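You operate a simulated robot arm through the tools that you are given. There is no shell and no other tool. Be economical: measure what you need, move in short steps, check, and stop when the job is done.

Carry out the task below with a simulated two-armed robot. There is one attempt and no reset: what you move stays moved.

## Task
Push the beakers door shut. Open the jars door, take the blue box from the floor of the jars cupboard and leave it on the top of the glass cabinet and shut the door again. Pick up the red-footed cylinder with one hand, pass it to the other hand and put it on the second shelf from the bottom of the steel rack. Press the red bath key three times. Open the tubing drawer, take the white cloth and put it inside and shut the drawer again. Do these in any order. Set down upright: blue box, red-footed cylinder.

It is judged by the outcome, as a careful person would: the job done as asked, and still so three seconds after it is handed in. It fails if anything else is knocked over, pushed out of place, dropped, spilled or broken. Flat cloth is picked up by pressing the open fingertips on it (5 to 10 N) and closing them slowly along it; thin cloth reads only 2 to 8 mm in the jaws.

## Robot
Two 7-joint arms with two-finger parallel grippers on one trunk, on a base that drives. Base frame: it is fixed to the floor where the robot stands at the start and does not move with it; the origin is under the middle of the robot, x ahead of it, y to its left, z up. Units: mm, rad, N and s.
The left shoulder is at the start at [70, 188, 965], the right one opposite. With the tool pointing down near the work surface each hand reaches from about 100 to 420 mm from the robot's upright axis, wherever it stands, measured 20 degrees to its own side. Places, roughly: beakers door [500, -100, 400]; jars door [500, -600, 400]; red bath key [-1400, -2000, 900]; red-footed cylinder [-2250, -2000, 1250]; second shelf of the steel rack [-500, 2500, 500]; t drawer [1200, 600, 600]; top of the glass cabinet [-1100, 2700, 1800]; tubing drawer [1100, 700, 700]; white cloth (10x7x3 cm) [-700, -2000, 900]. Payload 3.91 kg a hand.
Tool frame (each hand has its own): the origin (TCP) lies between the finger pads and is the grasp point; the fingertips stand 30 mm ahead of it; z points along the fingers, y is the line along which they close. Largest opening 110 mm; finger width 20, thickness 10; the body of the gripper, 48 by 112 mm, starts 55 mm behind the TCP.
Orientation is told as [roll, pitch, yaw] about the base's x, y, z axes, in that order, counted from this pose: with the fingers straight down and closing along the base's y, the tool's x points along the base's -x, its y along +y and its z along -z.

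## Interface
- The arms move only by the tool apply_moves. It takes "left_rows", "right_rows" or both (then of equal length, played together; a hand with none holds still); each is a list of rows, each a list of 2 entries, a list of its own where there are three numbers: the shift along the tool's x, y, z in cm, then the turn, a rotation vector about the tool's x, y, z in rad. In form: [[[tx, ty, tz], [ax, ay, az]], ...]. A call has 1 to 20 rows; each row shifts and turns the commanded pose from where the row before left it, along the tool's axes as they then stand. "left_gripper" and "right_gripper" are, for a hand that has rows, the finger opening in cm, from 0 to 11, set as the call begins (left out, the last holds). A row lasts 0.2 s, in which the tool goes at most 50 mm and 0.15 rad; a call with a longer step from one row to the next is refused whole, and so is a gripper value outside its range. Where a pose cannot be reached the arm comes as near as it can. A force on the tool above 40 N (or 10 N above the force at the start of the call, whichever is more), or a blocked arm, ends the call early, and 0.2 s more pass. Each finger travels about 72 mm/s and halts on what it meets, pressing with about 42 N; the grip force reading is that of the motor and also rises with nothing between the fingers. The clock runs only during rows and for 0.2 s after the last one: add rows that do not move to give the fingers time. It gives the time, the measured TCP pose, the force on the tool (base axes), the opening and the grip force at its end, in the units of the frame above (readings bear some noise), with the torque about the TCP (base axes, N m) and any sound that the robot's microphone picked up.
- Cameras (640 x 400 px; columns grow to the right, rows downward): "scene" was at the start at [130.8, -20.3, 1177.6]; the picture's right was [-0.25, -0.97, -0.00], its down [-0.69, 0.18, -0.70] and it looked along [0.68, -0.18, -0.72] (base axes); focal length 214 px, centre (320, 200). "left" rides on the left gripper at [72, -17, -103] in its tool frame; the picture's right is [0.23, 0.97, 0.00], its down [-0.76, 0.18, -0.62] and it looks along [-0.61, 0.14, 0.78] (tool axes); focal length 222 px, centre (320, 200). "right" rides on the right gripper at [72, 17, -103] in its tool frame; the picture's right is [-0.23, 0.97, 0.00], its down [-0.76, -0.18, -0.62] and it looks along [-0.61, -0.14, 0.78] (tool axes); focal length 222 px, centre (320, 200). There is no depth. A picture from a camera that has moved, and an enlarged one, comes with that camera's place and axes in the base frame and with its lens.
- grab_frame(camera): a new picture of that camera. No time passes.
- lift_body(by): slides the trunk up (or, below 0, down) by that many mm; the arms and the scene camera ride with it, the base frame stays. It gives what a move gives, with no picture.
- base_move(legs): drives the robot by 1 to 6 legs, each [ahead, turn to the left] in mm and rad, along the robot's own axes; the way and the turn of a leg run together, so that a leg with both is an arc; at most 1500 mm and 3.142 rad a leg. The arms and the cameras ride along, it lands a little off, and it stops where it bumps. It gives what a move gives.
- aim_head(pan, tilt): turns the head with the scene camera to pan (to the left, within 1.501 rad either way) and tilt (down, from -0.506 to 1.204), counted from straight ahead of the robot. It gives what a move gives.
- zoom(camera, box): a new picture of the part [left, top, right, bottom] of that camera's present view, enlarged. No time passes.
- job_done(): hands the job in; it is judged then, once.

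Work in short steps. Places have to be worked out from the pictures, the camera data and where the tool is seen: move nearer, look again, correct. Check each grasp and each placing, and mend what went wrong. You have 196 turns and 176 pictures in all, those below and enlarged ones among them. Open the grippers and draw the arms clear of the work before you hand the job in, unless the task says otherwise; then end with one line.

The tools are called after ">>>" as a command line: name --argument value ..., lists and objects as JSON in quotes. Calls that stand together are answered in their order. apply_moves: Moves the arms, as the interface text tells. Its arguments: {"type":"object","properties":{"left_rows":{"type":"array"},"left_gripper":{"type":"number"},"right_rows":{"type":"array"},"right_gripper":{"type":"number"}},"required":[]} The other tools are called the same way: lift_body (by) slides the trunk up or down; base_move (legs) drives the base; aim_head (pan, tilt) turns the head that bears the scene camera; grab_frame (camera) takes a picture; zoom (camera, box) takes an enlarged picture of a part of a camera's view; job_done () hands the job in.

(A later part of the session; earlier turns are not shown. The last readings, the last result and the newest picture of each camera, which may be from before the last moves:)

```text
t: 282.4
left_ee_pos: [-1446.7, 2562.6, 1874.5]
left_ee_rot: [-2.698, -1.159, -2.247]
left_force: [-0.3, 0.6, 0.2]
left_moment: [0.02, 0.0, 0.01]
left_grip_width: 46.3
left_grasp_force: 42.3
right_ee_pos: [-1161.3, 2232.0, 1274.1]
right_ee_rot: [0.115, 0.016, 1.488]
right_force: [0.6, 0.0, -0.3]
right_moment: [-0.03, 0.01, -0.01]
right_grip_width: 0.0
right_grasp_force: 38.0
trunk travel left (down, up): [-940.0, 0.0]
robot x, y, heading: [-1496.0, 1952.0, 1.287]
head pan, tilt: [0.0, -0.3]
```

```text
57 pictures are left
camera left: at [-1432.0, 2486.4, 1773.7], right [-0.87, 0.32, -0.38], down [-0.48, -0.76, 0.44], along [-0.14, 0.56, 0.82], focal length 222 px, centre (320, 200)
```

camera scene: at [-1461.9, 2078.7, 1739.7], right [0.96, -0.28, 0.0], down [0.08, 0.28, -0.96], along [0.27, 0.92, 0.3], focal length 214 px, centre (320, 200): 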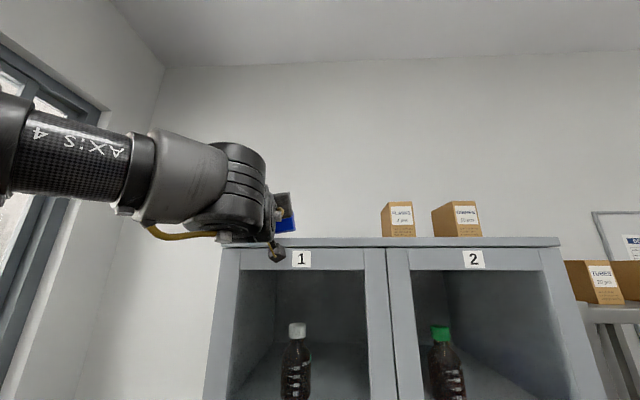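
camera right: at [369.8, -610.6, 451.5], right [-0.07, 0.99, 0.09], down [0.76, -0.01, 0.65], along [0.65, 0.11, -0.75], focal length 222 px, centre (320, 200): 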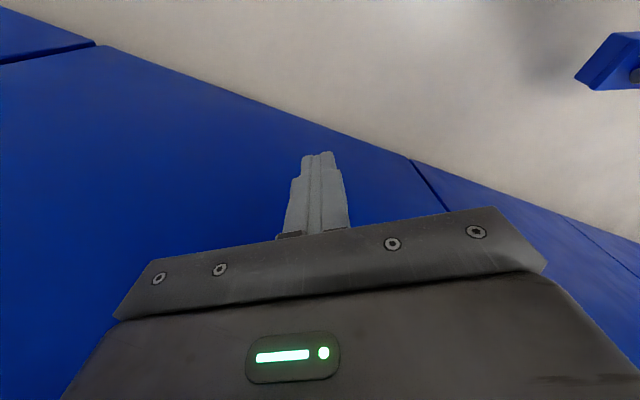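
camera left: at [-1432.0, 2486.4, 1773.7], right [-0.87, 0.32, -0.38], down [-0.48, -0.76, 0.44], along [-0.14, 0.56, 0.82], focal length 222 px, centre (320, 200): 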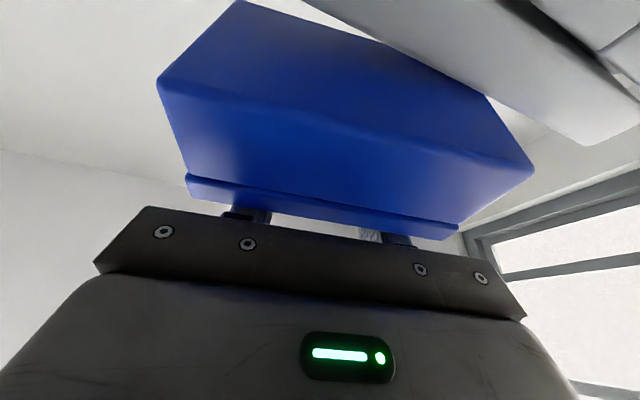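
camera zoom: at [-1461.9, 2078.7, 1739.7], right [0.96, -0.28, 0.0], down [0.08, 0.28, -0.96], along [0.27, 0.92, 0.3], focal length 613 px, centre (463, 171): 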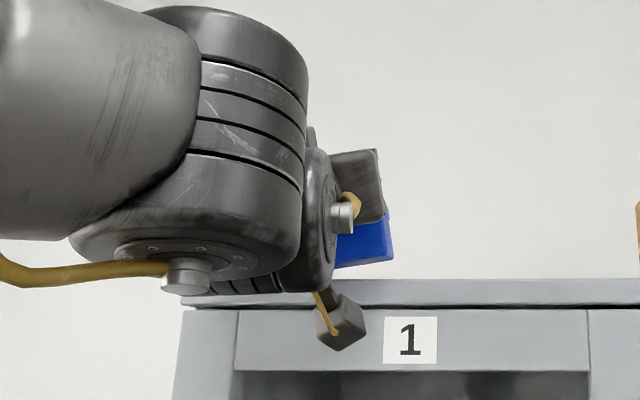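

The box swivelled back a bit (now ~96° to the tool axis), which eases the placing: the hand can be nearly level. I back off 110 mm, re-level the hand and raise it.

>>> base_move --legs '[[-110, 0]]'

>>> apply_moves --left_rows '[[[0, 0, 0], [0.0155, 0.091, 0.056]], [[0, 0, 0], [0.0155, 0.091, 0.056]], [[0, 0, 0], [0.0155, 0.091, 0.056]], [[-2.5, 0, 0.3], [0, 0, 0]], [[-2.5, 0, 0.3], [0, 0, 0]]]'

>>> grab_frame --camera "left"

>>> grab_frame --camera "scene"

```text
t: 283.6
left_ee_pos: [-1487.4, 2496.4, 1862.9]
left_ee_rot: [-2.657, -1.176, -2.283]
left_force: [-1.3, 2.3, -2.3]
left_moment: [0.17, 0.01, -0.11]
left_grip_width: 46.1
left_grasp_force: 42.3
right_ee_pos: [-1198.0, 2150.3, 1269.9]
right_ee_rot: [0.107, 0.038, 1.492]
right_force: [0.0, -0.5, -0.3]
right_moment: [-0.05, 0.0, 0.04]
right_grip_width: 0.0
right_grasp_force: 38.6
trunk travel left (down, up): [-940.0, 0.0]
robot x, y, heading: [-1528.7, 1849.4, 1.301]
head pan, tilt: [0.0, -0.3]
```

```text
t: 284.8
left_ee_pos: [-1380.3, 2436.4, 1811.5]
left_ee_rot: [3.09, -1.457, -1.79]
left_force: [0.5, -1.3, -0.5]
left_moment: [-0.02, 0.0, 0.08]
left_grip_width: 46.3
left_grasp_force: 41.6
left hand out of reach, approached as far as the arm can: row 1, 2, 3, 4, 5
right_ee_pos: [-1180.6, 2114.4, 1275.1]
right_ee_rot: [0.127, 0.011, 1.495]
right_force: [-1.0, -0.4, 1.0]
right_moment: [0.07, -0.01, 0.0]
right_grip_width: 0.1
right_grasp_force: 37.7
trunk travel left (down, up): [-940.0, 0.0]
robot x, y, heading: [-1525.7, 1847.9, 1.308]
head pan, tilt: [0.0, -0.3]
```

```text
56 pictures are left
camera left: at [-1391.8, 2339.6, 1728.1], right [-0.93, 0.28, -0.22], down [-0.36, -0.63, 0.69], along [0.06, 0.72, 0.69], focal length 222 px, centre (320, 200)
```

left: 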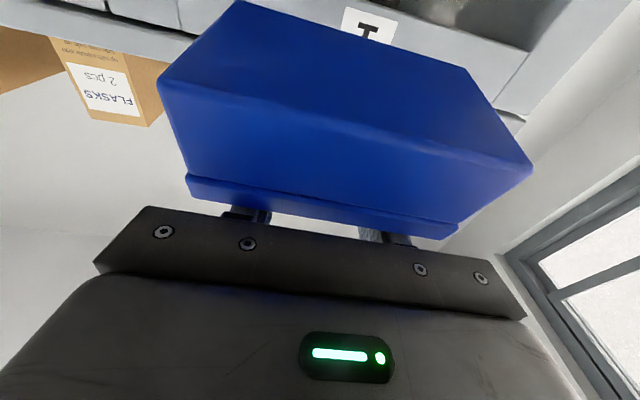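

```text
55 pictures are left
camera scene: at [-1479.6, 1957.0, 1741.2], right [0.97, -0.26, -0.01], down [0.07, 0.29, -0.95], along [0.25, 0.92, 0.3], focal length 214 px, centre (320, 200)
```

scene: 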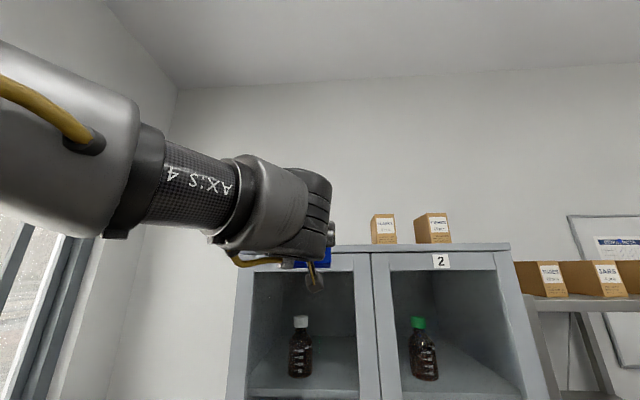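

Box upright orientation is held. I keep raising in small steps, letting the hand drift.

>>> apply_moves --left_rows '[[[-3.5, -0.5, -0.5], [0, 0, 0]], [[-3.5, -0.5, -0.5], [0, 0, 0]], [[-3.5, -0.5, -0.5], [0, 0, 0]], [[-3.5, -0.5, -0.5], [0, 0, 0]], [[-3.5, -0.5, -0.5], [0, 0, 0]], [[-3.5, -0.5, -0.5], [0, 0, 0]], [[-3.5, -0.5, -0.5], [0, 0, 0]], [[-3.5, -0.5, -0.5], [0, 0, 0]], [[-3.5, -0.5, -0.5], [0, 0, 0]], [[-3.5, -0.5, -0.5], [0, 0, 0]]]'

>>> aim_head --pan 0.0 --tilt 0.05

>>> grab_frame --camera "scene"

```text
t: 287.2
left_ee_pos: [-1335.7, 2409.4, 1860.6]
left_ee_rot: [-2.695, -1.455, -2.279]
left_force: [-0.6, 0.7, -0.9]
left_moment: [0.01, 0.03, 0.0]
left_grip_width: 46.3
left_grasp_force: 41.7
left hand out of reach, approached as far as the arm can: row 1, 2, 3, 4, 5, 6, 7, 8, 9, 10
right_ee_pos: [-1187.2, 2123.1, 1273.8]
right_ee_rot: [0.124, 0.02, 1.501]
right_force: [0.2, 1.4, 0.5]
right_moment: [-0.04, 0.0, 0.02]
right_grip_width: 0.0
right_grasp_force: 37.8
trunk travel left (down, up): [-940.0, 0.0]
robot x, y, heading: [-1525.0, 1839.2, 1.321]
head pan, tilt: [0.0, -0.3]
stopped in row 10 (left hand): the arm was blocked; the commanded pose is now the measured one
```

```text
t: 288.0
left_ee_pos: [-1335.5, 2412.1, 1860.0]
left_ee_rot: [-2.699, -1.454, -2.276]
left_force: [0.0, -0.2, -1.2]
left_moment: [0.02, 0.03, 0.02]
left_grip_width: 46.3
left_grasp_force: 42.0
right_ee_pos: [-1186.4, 2126.2, 1273.6]
right_ee_rot: [0.125, 0.017, 1.501]
right_force: [-0.2, 0.7, -0.2]
right_moment: [-0.01, 0.0, 0.03]
right_grip_width: 0.0
right_grasp_force: 37.7
trunk travel left (down, up): [-940.0, 0.0]
robot x, y, heading: [-1522.8, 1844.1, 1.319]
head pan, tilt: [0.0, 0.051]
```

```text
54 pictures are left
camera scene: at [-1486.0, 1981.6, 1709.9], right [0.97, -0.25, 0.0], down [-0.01, -0.05, -1.0], along [0.25, 0.97, -0.05], focal length 214 px, centre (320, 200)
```

scene: 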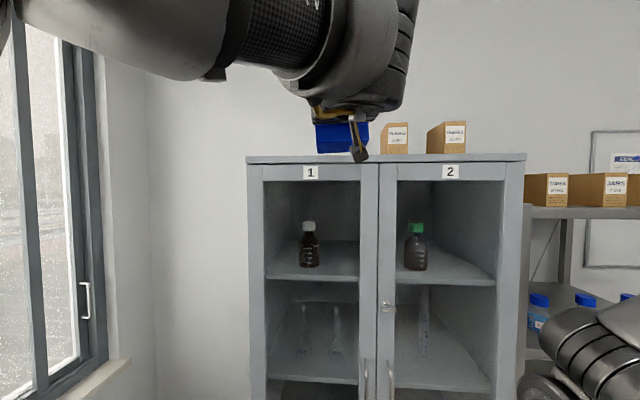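

Just short of the needed height, with the upper arm near the head. I try extending forward and left while rising.

>>> apply_moves --left_rows '[[[0, 2, 3], [0, 0, 0]], [[0, 2, 3], [0, 0, 0]], [[0, 2, 3], [0, 0, 0]], [[-2.5, 1, 2], [0, 0, 0]], [[-2.5, 1, 2], [0, 0, 0]], [[-3, 0, 0], [0, 0, 0]], [[-3, 0, 0], [0, 0, 0]]]'

>>> zoom --camera "scene" --box '[220, 60, 480, 220]'

```text
t: 289.6
left_ee_pos: [-1373.0, 2435.3, 1846.9]
left_ee_rot: [-2.698, -1.449, -2.275]
left_force: [1.3, 0.2, -1.5]
left_moment: [0.04, 0.02, -0.01]
left_grip_width: 46.1
left_grasp_force: 41.8
left hand out of reach, approached as far as the arm can: row 1, 2, 3, 4, 5, 6, 7
right_ee_pos: [-1188.8, 2124.4, 1274.8]
right_ee_rot: [0.122, 0.017, 1.502]
right_force: [-1.1, 0.2, 0.5]
right_moment: [0.02, -0.02, -0.03]
right_grip_width: 0.0
right_grasp_force: 38.0
trunk travel left (down, up): [-940.0, 0.0]
robot x, y, heading: [-1524.5, 1842.9, 1.322]
head pan, tilt: [0.0, 0.051]
```

```text
2.46 times, centred on (350, 140) of scene
camera zoom: at [-1486.0, 1979.8, 1710.0], right [0.97, -0.24, 0.0], down [-0.01, -0.05, -1.0], along [0.24, 0.97, -0.05], focal length 528 px, centre (246, 348)
```

zoom: 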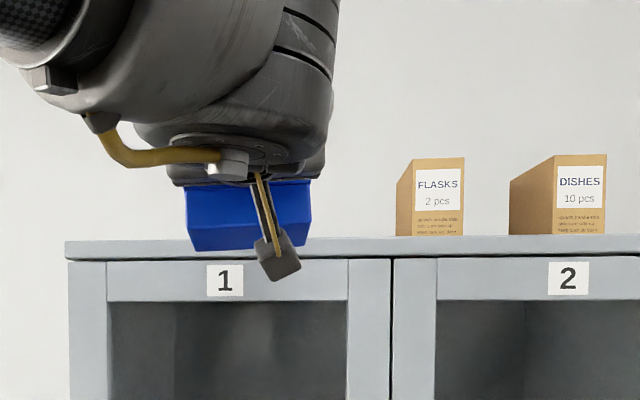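

The hand's reach limits the height; tilting the fingers further up gives more. I tilt ~18° more — the box will flatten itself as its near edge touches — and raise.

>>> apply_moves --left_rows '[[[0, -1, 0], [0, -0.11, 0]], [[0, -1, 0], [0, -0.11, 0]], [[0, -1, 0], [0, -0.11, 0]], [[-3, -0.5, 1], [0, 0, 0]], [[-3, -0.5, 1], [0, 0, 0]], [[-3, -0.5, 1], [0, 0, 0]], [[-3, -0.5, 1], [0, 0, 0]], [[-3, -0.5, 1], [0, 0, 0]], [[-3, -0.5, 1], [0, 0, 0]]]'

>>> zoom --camera "scene" --box '[220, 60, 480, 220]'

```text
t: 291.6
left_ee_pos: [-1351.5, 2392.3, 1936.3]
left_ee_rot: [-2.954, -1.123, -2.003]
left_force: [0.0, -0.4, -0.4]
left_moment: [-0.03, -0.03, -0.01]
left_grip_width: 46.3
left_grasp_force: 41.6
left hand out of reach, approached as far as the arm can: row 5, 6, 7, 8, 9
right_ee_pos: [-1187.7, 2125.3, 1274.0]
right_ee_rot: [0.126, 0.017, 1.503]
right_force: [0.5, -0.2, -0.2]
right_moment: [0.05, -0.01, 0.01]
right_grip_width: 0.0
right_grasp_force: 38.0
trunk travel left (down, up): [-940.0, 0.0]
robot x, y, heading: [-1523.9, 1842.6, 1.324]
head pan, tilt: [0.0, 0.051]
```

```text
2.46 times, centred on (350, 140) of scene
camera zoom: at [-1485.2, 1981.2, 1709.9], right [0.97, -0.25, 0.0], down [-0.01, -0.05, -1.0], along [0.25, 0.97, -0.05], focal length 528 px, centre (246, 348)
```

zoom: 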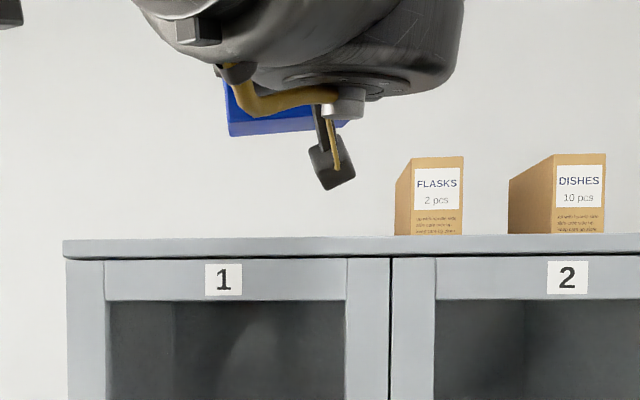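

Plenty of height now (box bottom ≈1866). Drive forward 187 mm so the box is just over the front edge.

>>> base_move --legs '[[187, 0]]'

>>> lift_body --by -35

>>> aim_head --pan 0.0 --tilt -0.3

>>> zoom --camera "scene" --box '[220, 120, 480, 280]'

>>> grab_frame --camera "left"

```text
t: 293.2
left_ee_pos: [-1300.9, 2568.3, 1935.9]
left_ee_rot: [-2.956, -1.124, -1.998]
left_force: [0.3, -0.3, -1.0]
left_moment: [0.01, 0.0, 0.02]
left_grip_width: 46.3
left_grasp_force: 42.6
right_ee_pos: [-1139.4, 2306.3, 1273.4]
right_ee_rot: [0.125, 0.018, 1.502]
right_force: [0.1, -0.8, -0.6]
right_moment: [0.0, 0.02, 0.03]
right_grip_width: 0.0
right_grasp_force: 38.6
trunk travel left (down, up): [-940.0, 0.0]
robot x, y, heading: [-1477.8, 2020.0, 1.315]
head pan, tilt: [0.0, 0.051]
```

```text
t: 293.9
left_ee_pos: [-1302.5, 2570.2, 1903.4]
left_ee_rot: [-2.947, -1.122, -2.005]
left_force: [-0.5, -0.9, -0.8]
left_moment: [0.01, -0.02, 0.01]
left_grip_width: 46.2
left_grasp_force: 42.0
right_ee_pos: [-1139.0, 2307.1, 1236.5]
right_ee_rot: [0.126, 0.019, 1.503]
right_force: [1.4, 0.2, -0.1]
right_moment: [-0.03, 0.06, 0.0]
right_grip_width: 0.2
right_grasp_force: 38.1
trunk travel left (down, up): [-905.0, 35.0]
robot x, y, heading: [-1480.0, 2023.2, 1.319]
head pan, tilt: [0.0, 0.051]
```

```text
t: 294.8
left_ee_pos: [-1308.2, 2571.8, 1903.1]
left_ee_rot: [-2.942, -1.121, -2.01]
left_force: [-0.6, 1.0, -0.6]
left_moment: [-0.01, 0.01, 0.0]
left_grip_width: 46.5
left_grasp_force: 42.1
right_ee_pos: [-1143.2, 2305.2, 1238.3]
right_ee_rot: [0.124, 0.017, 1.503]
right_force: [0.7, 2.2, -0.8]
right_moment: [-0.02, -0.04, 0.02]
right_grip_width: 0.2
right_grasp_force: 37.5
trunk travel left (down, up): [-905.0, 35.0]
robot x, y, heading: [-1482.2, 2023.0, 1.316]
head pan, tilt: [0.0, -0.3]
```

```text
2.46 times, centred on (350, 200) of scene
camera zoom: at [-1444.1, 2149.4, 1704.9], right [0.97, -0.25, 0.0], down [0.07, 0.29, -0.96], along [0.24, 0.92, 0.29], focal length 528 px, centre (246, 200)
```

zoom: 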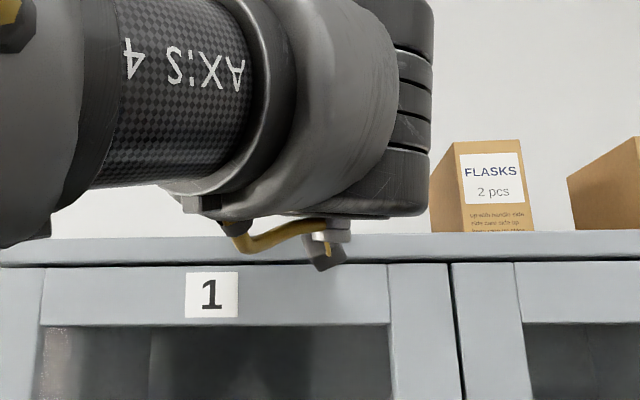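

```text
50 pictures are left
camera left: at [-1300.2, 2502.9, 1796.7], right [-0.9, 0.34, -0.29], down [-0.44, -0.8, 0.4], along [-0.09, 0.49, 0.87], focal length 222 px, centre (320, 200)
```

left: 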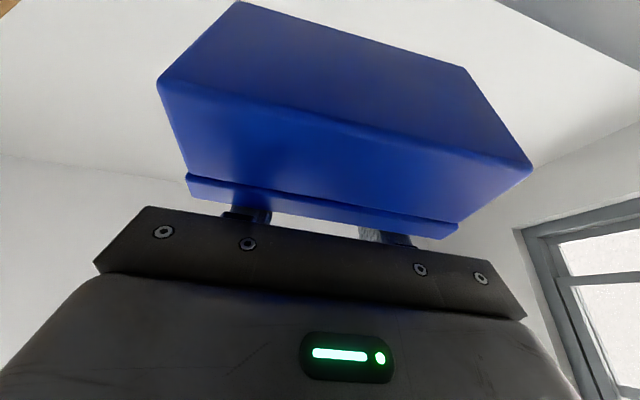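

Over the top now. Lower in small trunk steps until the box touches.

>>> lift_body --by -15

>>> lift_body --by -10

>>> lift_body --by -8

>>> lift_body --by -8

>>> grab_frame --camera "left"

```text
t: 295.4
left_ee_pos: [-1306.9, 2571.8, 1888.1]
left_ee_rot: [-2.943, -1.121, -2.01]
left_force: [-0.4, 0.7, -0.9]
left_moment: [0.02, 0.0, 0.06]
left_grip_width: 46.5
left_grasp_force: 42.3
right_ee_pos: [-1142.6, 2305.8, 1223.1]
right_ee_rot: [0.124, 0.017, 1.502]
right_force: [1.6, -0.4, -0.3]
right_moment: [-0.05, -0.04, -0.02]
right_grip_width: 0.1
right_grasp_force: 37.6
trunk travel left (down, up): [-890.0, 50.0]
robot x, y, heading: [-1481.9, 2022.9, 1.318]
head pan, tilt: [0.0, -0.3]
```

```text
t: 296.0
left_ee_pos: [-1307.5, 2571.1, 1879.4]
left_ee_rot: [-2.943, -1.123, -2.01]
left_force: [0.2, 1.0, -0.6]
left_moment: [-0.01, -0.02, -0.02]
left_grip_width: 46.4
left_grasp_force: 42.0
right_ee_pos: [-1142.6, 2307.0, 1213.6]
right_ee_rot: [0.122, 0.021, 1.502]
right_force: [0.6, 0.0, -0.1]
right_moment: [0.03, -0.01, 0.0]
right_grip_width: 0.0
right_grasp_force: 37.6
trunk travel left (down, up): [-880.0, 60.0]
robot x, y, heading: [-1478.3, 2027.8, 1.306]
head pan, tilt: [0.0, -0.3]
```

```text
t: 296.6
left_ee_pos: [-1308.6, 2568.3, 1873.9]
left_ee_rot: [-2.944, -1.115, -2.008]
left_force: [3.4, 4.0, 23.0]
left_moment: [0.19, 0.8, -0.17]
left_grip_width: 46.1
left_grasp_force: 42.1
right_ee_pos: [-1142.3, 2305.0, 1205.6]
right_ee_rot: [0.123, 0.018, 1.504]
right_force: [-0.5, 0.5, 0.8]
right_moment: [0.0, 0.02, 0.01]
right_grip_width: 0.0
right_grasp_force: 37.3
trunk travel left (down, up): [-872.0, 68.0]
robot x, y, heading: [-1478.5, 2020.5, 1.317]
head pan, tilt: [0.0, -0.3]
```

```text
t: 296.9
left_ee_pos: [-1308.1, 2568.2, 1874.0]
left_ee_rot: [-2.945, -1.107, -2.008]
left_force: [1.7, -1.2, 5.2]
left_moment: [-0.11, 0.13, 0.02]
left_grip_width: 46.7
left_grasp_force: 41.7
right_ee_pos: [-1141.2, 2304.7, 1202.0]
right_ee_rot: [0.123, 0.017, 1.502]
right_force: [0.5, 0.8, 0.5]
right_moment: [0.03, 0.0, 0.01]
right_grip_width: 0.0
right_grasp_force: 37.5
trunk travel left (down, up): [-869.0, 71.0]
robot x, y, heading: [-1477.4, 2026.2, 1.313]
head pan, tilt: [0.0, -0.3]
stopped: the force on the tool passed its limit at 47 N (the readings are from after the stop); the commanded pose is now the measured one
```

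```text
49 pictures are left
camera left: at [-1300.2, 2501.1, 1765.5], right [-0.89, 0.34, -0.29], down [-0.44, -0.81, 0.39], along [-0.1, 0.48, 0.87], focal length 222 px, centre (320, 200)
```

left: 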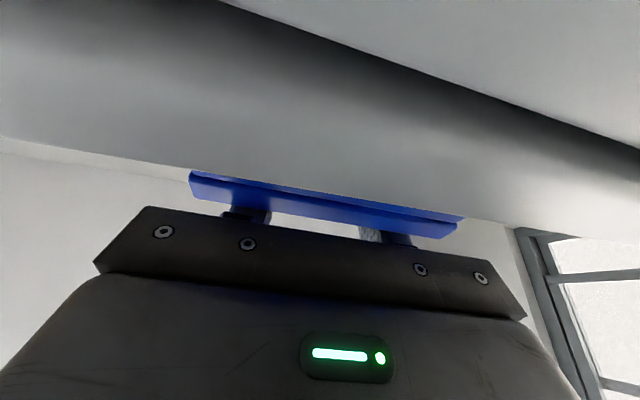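

The box rests with its near edge on top (contact at TCP z 1874). I loosen the jaws just a little so it can settle flat, guided by the fingers.

>>> apply_moves --left_rows '[[[0, 0, 0], [0, 0, 0]], [[0, 0, 0], [0, 0, 0]], [[0, 0, 0], [0, 0, 0]]]' --left_gripper 4.9

>>> apply_moves --left_rows '[[[0, 0, 0], [0, 0, 0]], [[0, 0, 0], [0, 0, 0]], [[0, 0, 0], [0, 0, 0]]]' --left_gripper 7

>>> grab_frame --camera "left"

```text
t: 297.7
left_ee_pos: [-1310.0, 2567.6, 1873.2]
left_ee_rot: [-2.944, -1.109, -2.008]
left_force: [0.6, -1.4, 3.7]
left_moment: [-0.11, 0.21, 0.06]
left_grip_width: 49.1
left_grasp_force: 0.0
right_ee_pos: [-1142.0, 2305.5, 1202.2]
right_ee_rot: [0.123, 0.017, 1.501]
right_force: [-0.4, 1.1, 0.0]
right_moment: [0.01, 0.0, -0.01]
right_grip_width: 0.1
right_grasp_force: 37.7
trunk travel left (down, up): [-869.0, 71.0]
robot x, y, heading: [-1486.3, 2028.0, 1.315]
head pan, tilt: [0.0, -0.3]
```

```text
t: 298.5
left_ee_pos: [-1309.3, 2569.8, 1871.5]
left_ee_rot: [-2.945, -1.11, -2.009]
left_force: [0.2, 0.0, 0.3]
left_moment: [0.0, 0.02, -0.02]
left_grip_width: 70.1
left_grasp_force: 0.2
right_ee_pos: [-1142.2, 2305.5, 1202.6]
right_ee_rot: [0.124, 0.017, 1.502]
right_force: [0.1, -0.6, -0.4]
right_moment: [-0.02, -0.02, 0.02]
right_grip_width: 0.0
right_grasp_force: 38.5
trunk travel left (down, up): [-869.0, 71.0]
robot x, y, heading: [-1480.0, 2019.0, 1.317]
head pan, tilt: [0.0, -0.3]
```

```text
48 pictures are left
camera left: at [-1301.2, 2503.1, 1764.3], right [-0.89, 0.34, -0.29], down [-0.44, -0.81, 0.39], along [-0.1, 0.48, 0.87], focal length 222 px, centre (320, 200)
```

left: 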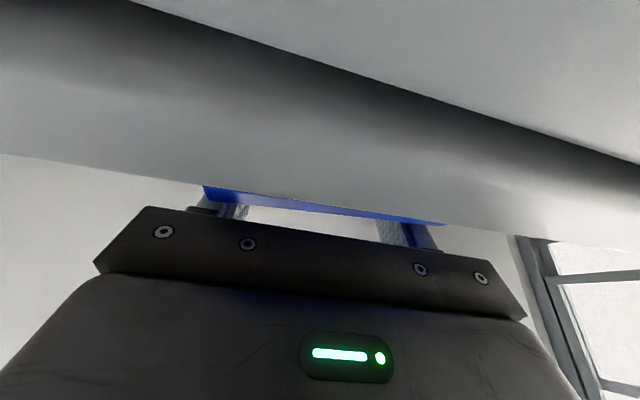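

Released and settled. Back straight away and look.

>>> base_move --legs '[[-250, 0]]'

>>> aim_head --pan 0.0 --tilt 0.0

>>> grab_frame --camera "scene"

```text
t: 300.4
left_ee_pos: [-1354.5, 2326.8, 1869.5]
left_ee_rot: [-2.959, -1.112, -2.003]
left_force: [1.9, -0.1, -1.2]
left_moment: [0.04, -0.03, 0.08]
left_grip_width: 70.2
left_grasp_force: 0.0
right_ee_pos: [-1198.7, 2061.5, 1199.5]
right_ee_rot: [0.129, 0.021, 1.497]
right_force: [1.1, 0.6, 0.5]
right_moment: [0.01, 0.04, 0.0]
right_grip_width: 0.0
right_grasp_force: 37.7
trunk travel left (down, up): [-869.0, 71.0]
robot x, y, heading: [-1544.1, 1778.0, 1.316]
head pan, tilt: [0.0, -0.3]
```

```text
t: 301.2
left_ee_pos: [-1374.1, 2324.9, 1871.2]
left_ee_rot: [-2.935, -1.107, -2.026]
left_force: [-0.1, 0.4, -0.2]
left_moment: [-0.02, 0.01, -0.03]
left_grip_width: 70.0
left_grasp_force: 0.1
right_ee_pos: [-1212.4, 2060.6, 1204.2]
right_ee_rot: [0.119, 0.018, 1.495]
right_force: [-0.8, 0.5, -0.3]
right_moment: [-0.02, -0.05, 0.02]
right_grip_width: 0.0
right_grasp_force: 37.9
trunk travel left (down, up): [-869.0, 71.0]
robot x, y, heading: [-1545.1, 1779.8, 1.308]
head pan, tilt: [0.0, 0.0]
```

```text
47 pictures are left
camera scene: at [-1507.7, 1915.9, 1643.8], right [0.97, -0.26, 0.0], down [0.0, 0.0, -1.0], along [0.26, 0.97, 0.0], focal length 214 px, centre (320, 200)
```

scene: 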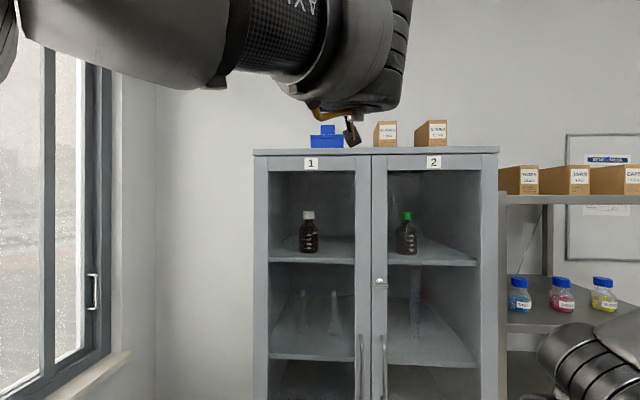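

The blue box stands upright on the glass cabinet. Now I bring the left arm down to a plain pose and lower the trunk for travelling to the sink side.

>>> apply_moves --left_rows '[[[4, 1, -1.9], [0, 0, 0]], [[4, 1, -1.9], [0, 0, 0]], [[4, 1, -1.9], [0, 0, 0]], [[4, 1, -1.9], [0, 0, 0]], [[4, 1, -1.9], [0, 0, 0]], [[4, 1, -1.9], [0, 0, 0]], [[4, 1, -1.9], [0, 0, 0]], [[4, 1, -1.9], [0, 0, 0]], [[4, 1, -1.9], [0, 0, 0]], [[0, 0, 0], [0, 0.145, 0]], [[0, 0, 0], [0, 0.145, 0]], [[0, 0, 0], [0, 0.145, 0]], [[0, 0, 0], [0, 0.145, 0]], [[0, 0, 0], [0, 0.145, 0]], [[0, 0, 0], [0, 0.145, 0]], [[0, 0, 0], [0, 0.145, 0]], [[0, 0, 0], [0, 0.145, 0]], [[0, 0, 0], [0, 0.145, 0]], [[0, 0, 0], [0, 0.145, 0]], [[0, 0, 0], [0, 0.145, 0]]]'

>>> apply_moves --left_rows '[[[0, 0, 0], [0, 0.145, 0]], [[0, 0, 0], [0, 0.145, 0]], [[0, 0, 0], [0, 0.145, 0]], [[2, 0, 3], [0, 0, 0]], [[2, 0, 3], [0, 0, 0]], [[2, 0, 3], [0, 0, 0]], [[2, 0, 3], [0, 0, 0]]]'

>>> lift_body --by -330

>>> base_move --legs '[[-250, 0], [0, -1.95], [1000, 0], [830, 0]]'

>>> grab_frame --camera "scene"

```text
t: 305.4
left_ee_pos: [-1412.3, 2354.2, 1517.6]
left_ee_rot: [-0.1, -0.429, 1.346]
left_force: [0.1, -0.2, 0.0]
left_moment: [-0.02, 0.0, -0.01]
left_grip_width: 70.2
left_grasp_force: 0.1
left hand out of reach, approached as far as the arm can: row 7, 8, 9, 18, 19, 20
right_ee_pos: [-1209.3, 2060.4, 1203.1]
right_ee_rot: [0.121, 0.017, 1.498]
right_force: [0.4, 0.7, 0.5]
right_moment: [-0.01, 0.03, -0.02]
right_grip_width: 0.1
right_grasp_force: 37.7
trunk travel left (down, up): [-869.0, 71.0]
robot x, y, heading: [-1543.9, 1777.4, 1.312]
head pan, tilt: [0.0, 0.0]
```

```text
t: 307.0
left_ee_pos: [-1421.1, 2225.5, 1376.1]
left_ee_rot: [-0.091, 0.005, 1.303]
left_force: [0.2, 0.2, 0.4]
left_moment: [0.0, -0.01, 0.0]
left_grip_width: 70.0
left_grasp_force: 0.0
left hand out of reach, approached as far as the arm can: row 1, 2, 3
right_ee_pos: [-1211.0, 2060.5, 1203.2]
right_ee_rot: [0.12, 0.02, 1.498]
right_force: [-0.9, 0.1, 0.4]
right_moment: [-0.04, 0.0, -0.01]
right_grip_width: 0.1
right_grasp_force: 37.5
trunk travel left (down, up): [-869.0, 71.0]
robot x, y, heading: [-1541.7, 1780.5, 1.306]
head pan, tilt: [0.0, 0.0]
```

```text
t: 310.2
left_ee_pos: [-1421.7, 2225.7, 1043.8]
left_ee_rot: [-0.089, 0.005, 1.302]
left_force: [-0.3, -1.5, 0.2]
left_moment: [0.01, 0.0, 0.01]
left_grip_width: 69.6
left_grasp_force: 0.1
right_ee_pos: [-1209.9, 2059.8, 873.2]
right_ee_rot: [0.12, 0.02, 1.497]
right_force: [0.2, -0.1, -0.4]
right_moment: [-0.05, -0.01, 0.0]
right_grip_width: 0.1
right_grasp_force: 37.6
trunk travel left (down, up): [-539.0, 401.0]
robot x, y, heading: [-1543.1, 1779.5, 1.315]
head pan, tilt: [0.0, 0.0]
```

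```text
t: 325.4
left_ee_pos: [220.0, 190.0, 1043.6]
left_ee_rot: [-0.088, 0.005, -0.636]
left_force: [0.0, -0.2, -1.0]
left_moment: [0.0, 0.03, -0.04]
left_grip_width: 70.1
left_grasp_force: 0.0
right_ee_pos: [-10.4, 52.9, 872.8]
right_ee_rot: [0.121, 0.02, -0.438]
right_force: [0.2, 0.2, 0.4]
right_moment: [0.01, 0.01, 0.0]
right_grip_width: 0.0
right_grasp_force: 37.9
trunk travel left (down, up): [-539.0, 401.0]
robot x, y, heading: [-152.3, 466.2, -0.628]
head pan, tilt: [0.0, 0.0]
```

```text
46 pictures are left
camera scene: at [-37.7, 382.7, 1313.7], right [-0.59, -0.81, 0.0], down [0.0, 0.0, -1.0], along [0.81, -0.59, 0.0], focal length 214 px, centre (320, 200)
```

scene: 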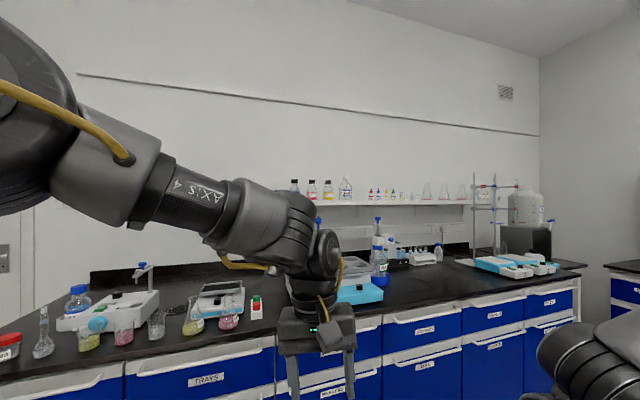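

Good clear path. I continue along the aisle toward the sink bench, where the cloth lies straight ahead.

>>> base_move --legs '[[0, -0.645], [484, 0], [0, -0.624], [1350, 0]]'

>>> aim_head --pan 0.0 --tilt 0.35

>>> grab_frame --camera "scene"

```text
t: 338.1
left_ee_pos: [-565.7, -1727.8, 1044.0]
left_ee_rot: [-0.09, 0.004, -1.883]
left_force: [-1.3, 0.0, -0.2]
left_moment: [-0.03, -0.02, 0.03]
left_grip_width: 70.0
left_grasp_force: 0.0
right_ee_pos: [-769.5, -1552.9, 874.2]
right_ee_rot: [0.122, 0.02, -1.685]
right_force: [0.7, 0.1, 0.6]
right_moment: [-0.03, 0.01, 0.04]
right_grip_width: 0.1
right_grasp_force: 37.6
trunk travel left (down, up): [-539.0, 401.0]
robot x, y, heading: [-422.9, -1286.7, -1.874]
head pan, tilt: [0.0, 0.0]
```

```text
t: 338.9
left_ee_pos: [-565.2, -1727.4, 1044.6]
left_ee_rot: [-0.089, 0.005, -1.884]
left_force: [-0.3, -0.3, -0.5]
left_moment: [-0.03, 0.0, -0.01]
left_grip_width: 70.0
left_grasp_force: 0.1
right_ee_pos: [-769.8, -1552.9, 874.3]
right_ee_rot: [0.12, 0.019, -1.686]
right_force: [-1.6, 0.7, 0.5]
right_moment: [-0.02, -0.01, -0.01]
right_grip_width: 0.0
right_grasp_force: 37.4
trunk travel left (down, up): [-539.0, 401.0]
robot x, y, heading: [-426.2, -1287.4, -1.875]
head pan, tilt: [0.0, 0.351]
```

```text
45 pictures are left
camera scene: at [-464.4, -1422.2, 1281.4], right [-0.95, 0.3, 0.0], down [0.1, 0.33, -0.94], along [-0.28, -0.9, -0.34], focal length 214 px, centre (320, 200)
```

scene: 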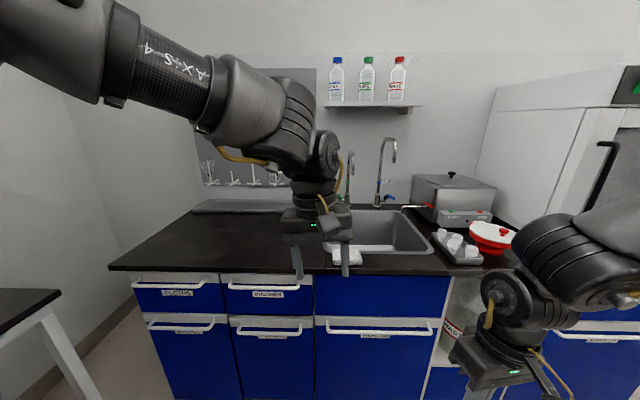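

Cloth seems to lie at the sink's front rim; the bath stands to the right. Zoom to see both.

>>> zoom --camera "scene" --box '[280, 150, 540, 310]'

```text
2.46 times, centred on (410, 230) of scene
camera zoom: at [-464.4, -1422.2, 1281.4], right [-0.95, 0.3, 0.0], down [0.1, 0.33, -0.94], along [-0.28, -0.9, -0.34], focal length 528 px, centre (98, 126)
```

zoom: 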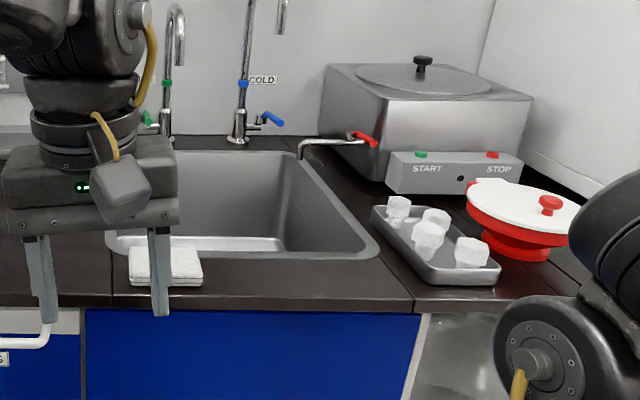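

Cloth at the front rim (~[-708,-1926]); the red STOP key is on top of the bath's panel. The key and cylinder come first. I move along the bench to the bath.

>>> base_move --legs '[[200, 0], [0, -1.571], [600, 0], [0, 1.571]]'

>>> aim_head --pan 0.0 --tilt 0.4

>>> grab_frame --camera "scene"

```text
t: 351.3
left_ee_pos: [-1188.2, -1713.8, 1044.1]
left_ee_rot: [-0.09, 0.006, -1.893]
left_force: [-0.3, -0.5, 0.4]
left_moment: [0.03, 0.03, 0.0]
left_grip_width: 70.0
left_grasp_force: 0.1
right_ee_pos: [-1392.1, -1538.3, 873.2]
right_ee_rot: [0.117, 0.019, -1.697]
right_force: [0.1, -0.3, -0.6]
right_moment: [0.01, 0.01, 0.0]
right_grip_width: 0.0
right_grasp_force: 37.7
trunk travel left (down, up): [-539.0, 401.0]
robot x, y, heading: [-1043.8, -1279.6, -1.884]
head pan, tilt: [0.0, 0.351]
```

```text
t: 351.9
left_ee_pos: [-1189.7, -1715.2, 1043.1]
left_ee_rot: [-0.092, 0.006, -1.892]
left_force: [0.1, -0.3, 0.1]
left_moment: [0.04, -0.02, 0.02]
left_grip_width: 69.9
left_grasp_force: 0.0
right_ee_pos: [-1392.5, -1538.2, 873.1]
right_ee_rot: [0.119, 0.021, -1.696]
right_force: [-0.6, -0.5, -0.2]
right_moment: [0.02, -0.02, 0.0]
right_grip_width: 0.0
right_grasp_force: 37.5
trunk travel left (down, up): [-539.0, 401.0]
robot x, y, heading: [-1044.3, -1275.5, -1.886]
head pan, tilt: [0.0, 0.4]
```

```text
43 pictures are left
camera scene: at [-1085.9, -1410.3, 1276.8], right [-0.95, 0.31, 0.0], down [0.12, 0.37, -0.92], along [-0.28, -0.88, -0.39], focal length 214 px, centre (320, 200)
```

scene: 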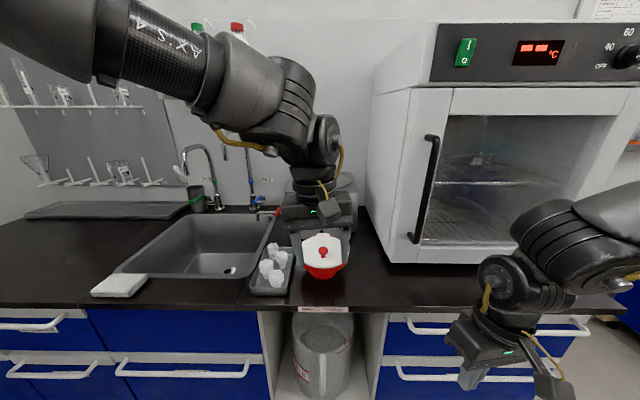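

The bath panel is hidden behind the left hand; use the left hand's camera.

>>> grab_frame --camera "left"

```text
42 pictures are left
camera left: at [-1175.8, -1645.1, 1150.1], right [0.99, -0.09, -0.09], down [-0.02, -0.8, 0.6], along [-0.12, -0.59, -0.79], focal length 222 px, centre (320, 200)
```

left: 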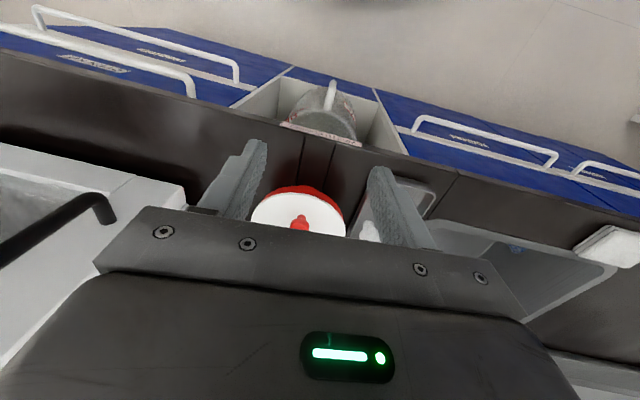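

Triangulating with the cloth gives the bench top z≈850 and the STOP key near (-1369,-2028,920). I advance the base, close and tilt the left hand and move it over the key.

>>> base_move --legs '[[120, 0]]'

>>> apply_moves --left_rows '[[[0, 0, 0], [0, -0.125, 0]], [[0, 0, 0], [0, -0.125, 0]], [[0, 0, 0], [0, -0.125, 0]], [[0, 0, 0], [0, -0.125, 0]], [[-3.34, -1.32, 1.82], [0, 0, 0]], [[-3.34, -1.32, 1.82], [0, 0, 0]], [[-3.34, -1.32, 1.82], [0, 0, 0]], [[-3.34, -1.32, 1.82], [0, 0, 0]]]' --left_gripper 0

>>> grab_frame --camera "left"

>>> grab_frame --camera "scene"

```text
t: 353.1
left_ee_pos: [-1224.6, -1832.0, 1045.1]
left_ee_rot: [-0.091, 0.005, -1.887]
left_force: [0.6, -0.1, -0.2]
left_moment: [0.0, -0.02, -0.01]
left_grip_width: 70.1
left_grasp_force: 0.0
right_ee_pos: [-1427.8, -1656.8, 873.4]
right_ee_rot: [0.118, 0.019, -1.692]
right_force: [0.4, -0.5, 0.5]
right_moment: [-0.02, 0.0, 0.02]
right_grip_width: 0.0
right_grasp_force: 37.6
trunk travel left (down, up): [-539.0, 401.0]
robot x, y, heading: [-1084.6, -1390.9, -1.882]
head pan, tilt: [0.0, 0.4]
```

```text
t: 354.9
left_ee_pos: [-1326.5, -1961.3, 1046.9]
left_ee_rot: [-0.101, -0.493, -1.839]
left_force: [0.4, -0.6, -0.6]
left_moment: [0.0, 0.0, 0.04]
left_grip_width: 0.0
left_grasp_force: 38.2
right_ee_pos: [-1429.7, -1655.9, 873.5]
right_ee_rot: [0.12, 0.021, -1.693]
right_force: [-0.9, 0.3, -0.3]
right_moment: [0.0, -0.03, 0.01]
right_grip_width: 0.1
right_grasp_force: 38.3
trunk travel left (down, up): [-539.0, 401.0]
robot x, y, heading: [-1086.4, -1392.7, -1.88]
head pan, tilt: [0.0, 0.4]
```

```text
41 pictures are left
camera left: at [-1304.2, -1851.4, 1106.4], right [0.98, -0.11, -0.19], down [0.13, -0.44, 0.89], along [-0.18, -0.89, -0.41], focal length 222 px, centre (320, 200)
```

left: 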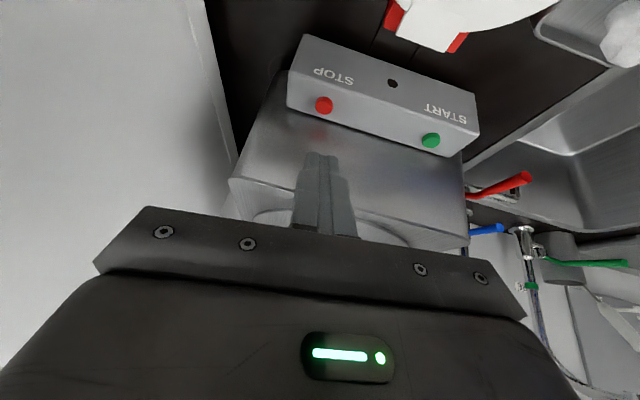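

```text
40 pictures are left
camera scene: at [-1124.9, -1528.3, 1276.5], right [-0.95, 0.3, 0.0], down [0.12, 0.37, -0.92], along [-0.28, -0.88, -0.39], focal length 214 px, centre (320, 200)
```

scene: 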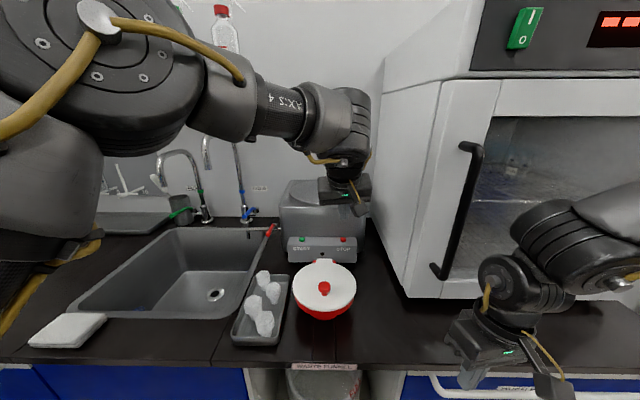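

Two views agree on the red key at about (-1366,-2050,893). I move the closed fingertips to ~40 mm above it and check.

>>> apply_moves --left_rows '[[[-1.07, -0.5, 3.8], [0, 0, 0]], [[-1.07, -0.5, 3.8], [0, 0, 0]], [[-1.07, -0.5, 3.8], [0, 0, 0]]]'

>>> grab_frame --camera "left"

>>> zoom --camera "scene" --box '[260, 160, 420, 270]'

```text
t: 355.7
left_ee_pos: [-1358.3, -2027.4, 984.0]
left_ee_rot: [-0.138, -0.482, -1.804]
left_force: [7.6, 18.7, 11.5]
left_moment: [0.13, -0.2, 0.22]
left_grip_width: 0.0
left_grasp_force: 37.5
right_ee_pos: [-1427.8, -1655.4, 873.3]
right_ee_rot: [0.118, 0.018, -1.693]
right_force: [0.6, 0.1, 0.0]
right_moment: [-0.01, -0.01, -0.03]
right_grip_width: 0.2
right_grasp_force: 38.1
trunk travel left (down, up): [-539.0, 401.0]
robot x, y, heading: [-1081.1, -1391.7, -1.878]
head pan, tilt: [0.0, 0.4]
stopped in row 3 (left hand): the force on the tool passed its limit at 74 N (the readings are from after the stop); the commanded pose is now the measured one
```

```text
39 pictures are left
camera left: at [-1336.9, -1918.4, 1044.9], right [0.97, -0.09, -0.22], down [0.16, -0.45, 0.88], along [-0.18, -0.89, -0.42], focal length 222 px, centre (320, 200)
```

left: 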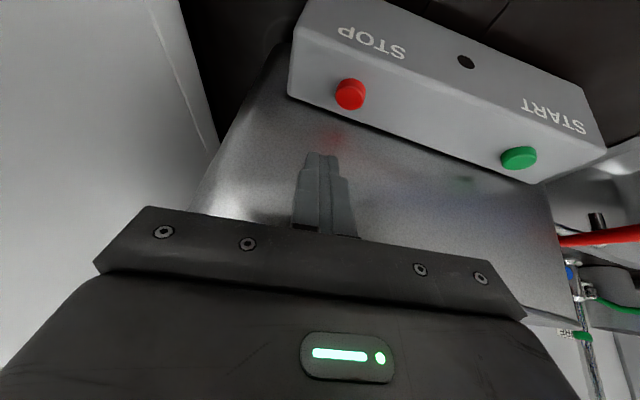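

```text
3.64 times, centred on (340, 215) of scene
camera zoom: at [-1121.7, -1524.9, 1277.3], right [-0.95, 0.3, 0.0], down [0.12, 0.37, -0.92], along [-0.28, -0.88, -0.39], focal length 780 px, centre (247, 146)
```

zoom: 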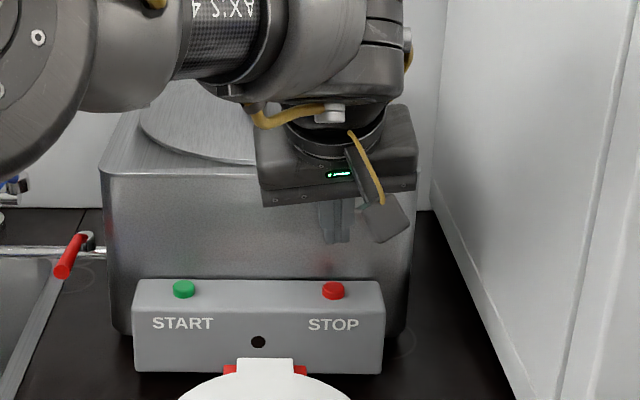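

The tips touched the tank wall; the key is a bit nearer, about (-1357,-2026,908). I pull back 20 mm, descend and press gently.

>>> apply_moves --left_rows '[[[1.77, 0, -0.93], [0, 0, 0]], [[0.8, 0, 1.5], [0, 0, 0]], [[0.8, 0, 1.5], [0, 0, 0]]]'

>>> apply_moves --left_rows '[[[0.23, 0, 0.44], [0, 0, 0]], [[0.23, 0, 0.44], [0, 0, 0]], [[0.14, 0, 0.27], [0, 0, 0]], [[0.14, 0, 0.27], [0, 0, 0]], [[0.14, 0, 0.27], [0, 0, 0]], [[0.14, 0, 0.27], [0, 0, 0]], [[0.14, 0, 0.27], [0, 0, 0]]]'

>>> grab_frame --camera "left"

>>> zoom --camera "scene" --box '[260, 160, 420, 270]'

```text
t: 356.5
left_ee_pos: [-1357.7, -2011.5, 955.9]
left_ee_rot: [-0.141, -0.496, -1.8]
left_force: [-1.9, -5.9, 24.3]
left_moment: [-0.35, 0.0, -0.02]
left_grip_width: 0.1
left_grasp_force: 37.5
right_ee_pos: [-1429.2, -1655.4, 875.2]
right_ee_rot: [0.119, 0.019, -1.691]
right_force: [-0.1, 0.2, 0.1]
right_moment: [-0.01, 0.01, 0.01]
right_grip_width: 0.0
right_grasp_force: 37.8
trunk travel left (down, up): [-539.0, 401.0]
robot x, y, heading: [-1085.0, -1392.4, -1.885]
head pan, tilt: [0.0, 0.4]
heard: click
```

```text
t: 356.9
left_ee_pos: [-1358.8, -2010.9, 956.0]
left_ee_rot: [-0.148, -0.502, -1.798]
left_force: [4.5, 7.9, 13.9]
left_moment: [0.13, -0.17, 0.07]
left_grip_width: 0.0
left_grasp_force: 38.0
right_ee_pos: [-1427.2, -1655.0, 872.9]
right_ee_rot: [0.119, 0.015, -1.693]
right_force: [0.8, -0.8, 0.0]
right_moment: [0.0, 0.0, -0.02]
right_grip_width: 0.0
right_grasp_force: 38.0
trunk travel left (down, up): [-539.0, 401.0]
robot x, y, heading: [-1080.8, -1390.8, -1.879]
head pan, tilt: [0.0, 0.4]
stopped in row 2 (left hand): the force on the tool passed its limit at 44 N (the readings are from after the stop); the commanded pose is now the measured one
```

```text
37 pictures are left
camera left: at [-1336.4, -1899.6, 1014.0], right [0.97, -0.09, -0.23], down [0.17, -0.43, 0.88], along [-0.18, -0.9, -0.4], focal length 222 px, centre (320, 200)
```

left: 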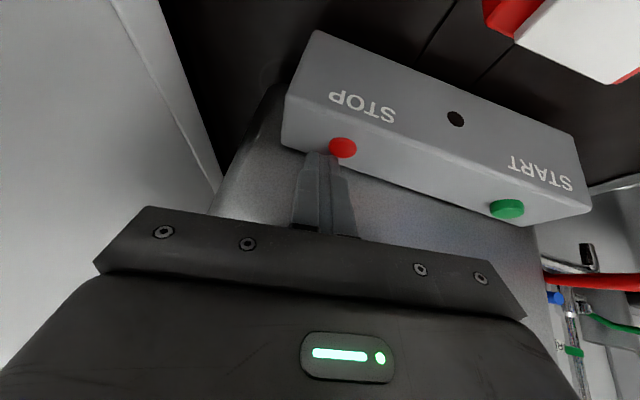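

```text
3.64 times, centred on (340, 215) of scene
camera zoom: at [-1121.5, -1524.1, 1277.0], right [-0.95, 0.3, 0.0], down [0.12, 0.37, -0.92], along [-0.28, -0.88, -0.39], focal length 780 px, centre (247, 146)
```

zoom: 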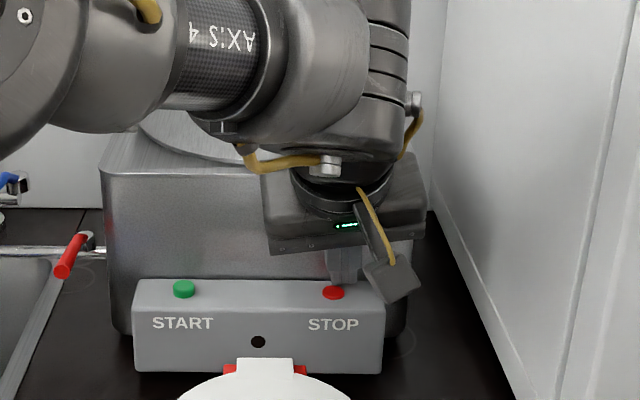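

A click: the first press registered. I lift 15 mm and press two more times, listening for a click each time.

>>> apply_moves --left_rows '[[[-0.7, 0, -1.33], [0, 0, 0]], [[0, 0, 0], [0, 0, 0]], [[0.35, 0, 0.66], [0, 0, 0]], [[0.3, 0, 0.58], [0, 0, 0]], [[0, 0, 0], [0, 0, 0]]]'

>>> apply_moves --left_rows '[[[-0.7, 0, -1.33], [0, 0, 0]], [[0, 0, 0], [0, 0, 0]]]'

```text
t: 358.1
left_ee_pos: [-1358.8, -2014.6, 956.6]
left_ee_rot: [-0.149, -0.501, -1.795]
left_force: [-2.5, -2.5, 10.7]
left_moment: [-0.13, 0.04, -0.02]
left_grip_width: 0.0
left_grasp_force: 36.8
right_ee_pos: [-1428.7, -1656.4, 874.3]
right_ee_rot: [0.117, 0.019, -1.693]
right_force: [0.6, 0.3, 0.4]
right_moment: [0.01, 0.01, 0.02]
right_grip_width: 0.2
right_grasp_force: 37.1
trunk travel left (down, up): [-539.0, 401.0]
robot x, y, heading: [-1081.5, -1387.0, -1.879]
head pan, tilt: [0.0, 0.4]
```

```text
t: 358.8
left_ee_pos: [-1355.6, -2014.5, 966.7]
left_ee_rot: [-0.145, -0.493, -1.792]
left_force: [-0.3, 0.2, -0.1]
left_moment: [-0.04, 0.03, -0.04]
left_grip_width: 0.0
left_grasp_force: 37.5
right_ee_pos: [-1429.2, -1656.0, 874.4]
right_ee_rot: [0.119, 0.019, -1.692]
right_force: [0.5, 0.9, 0.4]
right_moment: [-0.01, -0.02, 0.02]
right_grip_width: 0.2
right_grasp_force: 37.7
trunk travel left (down, up): [-539.0, 401.0]
robot x, y, heading: [-1086.5, -1392.0, -1.88]
head pan, tilt: [0.0, 0.4]
```

That press was too light (10.7 N, no click). Press deeper: from the lifted pose go down ~16 mm.

>>> apply_moves --left_rows '[[[0.35, 0, 0.66], [0, 0, 0]], [[0.3, 0, 0.58], [0, 0, 0]], [[0.14, 0, 0.27], [0, 0, 0]], [[0, 0, 0], [0, 0, 0]]]'

>>> apply_moves --left_rows '[[[-0.8, 0, -1.5], [0, 0, 0]], [[0, 0, 0], [0, 0, 0]]]'

```text
t: 359.8
left_ee_pos: [-1357.2, -2014.1, 956.8]
left_ee_rot: [-0.153, -0.501, -1.787]
left_force: [-3.8, -1.8, 9.4]
left_moment: [-0.17, 0.03, -0.05]
left_grip_width: 0.1
left_grasp_force: 37.6
right_ee_pos: [-1429.2, -1656.0, 874.6]
right_ee_rot: [0.119, 0.018, -1.694]
right_force: [0.1, -0.1, -0.1]
right_moment: [0.0, 0.0, -0.03]
right_grip_width: 0.2
right_grasp_force: 37.2
trunk travel left (down, up): [-539.0, 401.0]
robot x, y, heading: [-1078.9, -1392.5, -1.88]
head pan, tilt: [0.0, 0.4]
```

```text
t: 360.4
left_ee_pos: [-1353.4, -2014.7, 964.3]
left_ee_rot: [-0.146, -0.494, -1.791]
left_force: [0.6, -0.2, -0.1]
left_moment: [-0.03, -0.01, 0.04]
left_grip_width: 0.0
left_grasp_force: 37.8
right_ee_pos: [-1429.9, -1656.5, 872.8]
right_ee_rot: [0.12, 0.02, -1.693]
right_force: [-0.4, -0.3, 0.0]
right_moment: [-0.02, 0.04, 0.0]
right_grip_width: 0.3
right_grasp_force: 37.1
trunk travel left (down, up): [-539.0, 401.0]
robot x, y, heading: [-1083.0, -1394.2, -1.881]
head pan, tilt: [0.0, 0.4]
```

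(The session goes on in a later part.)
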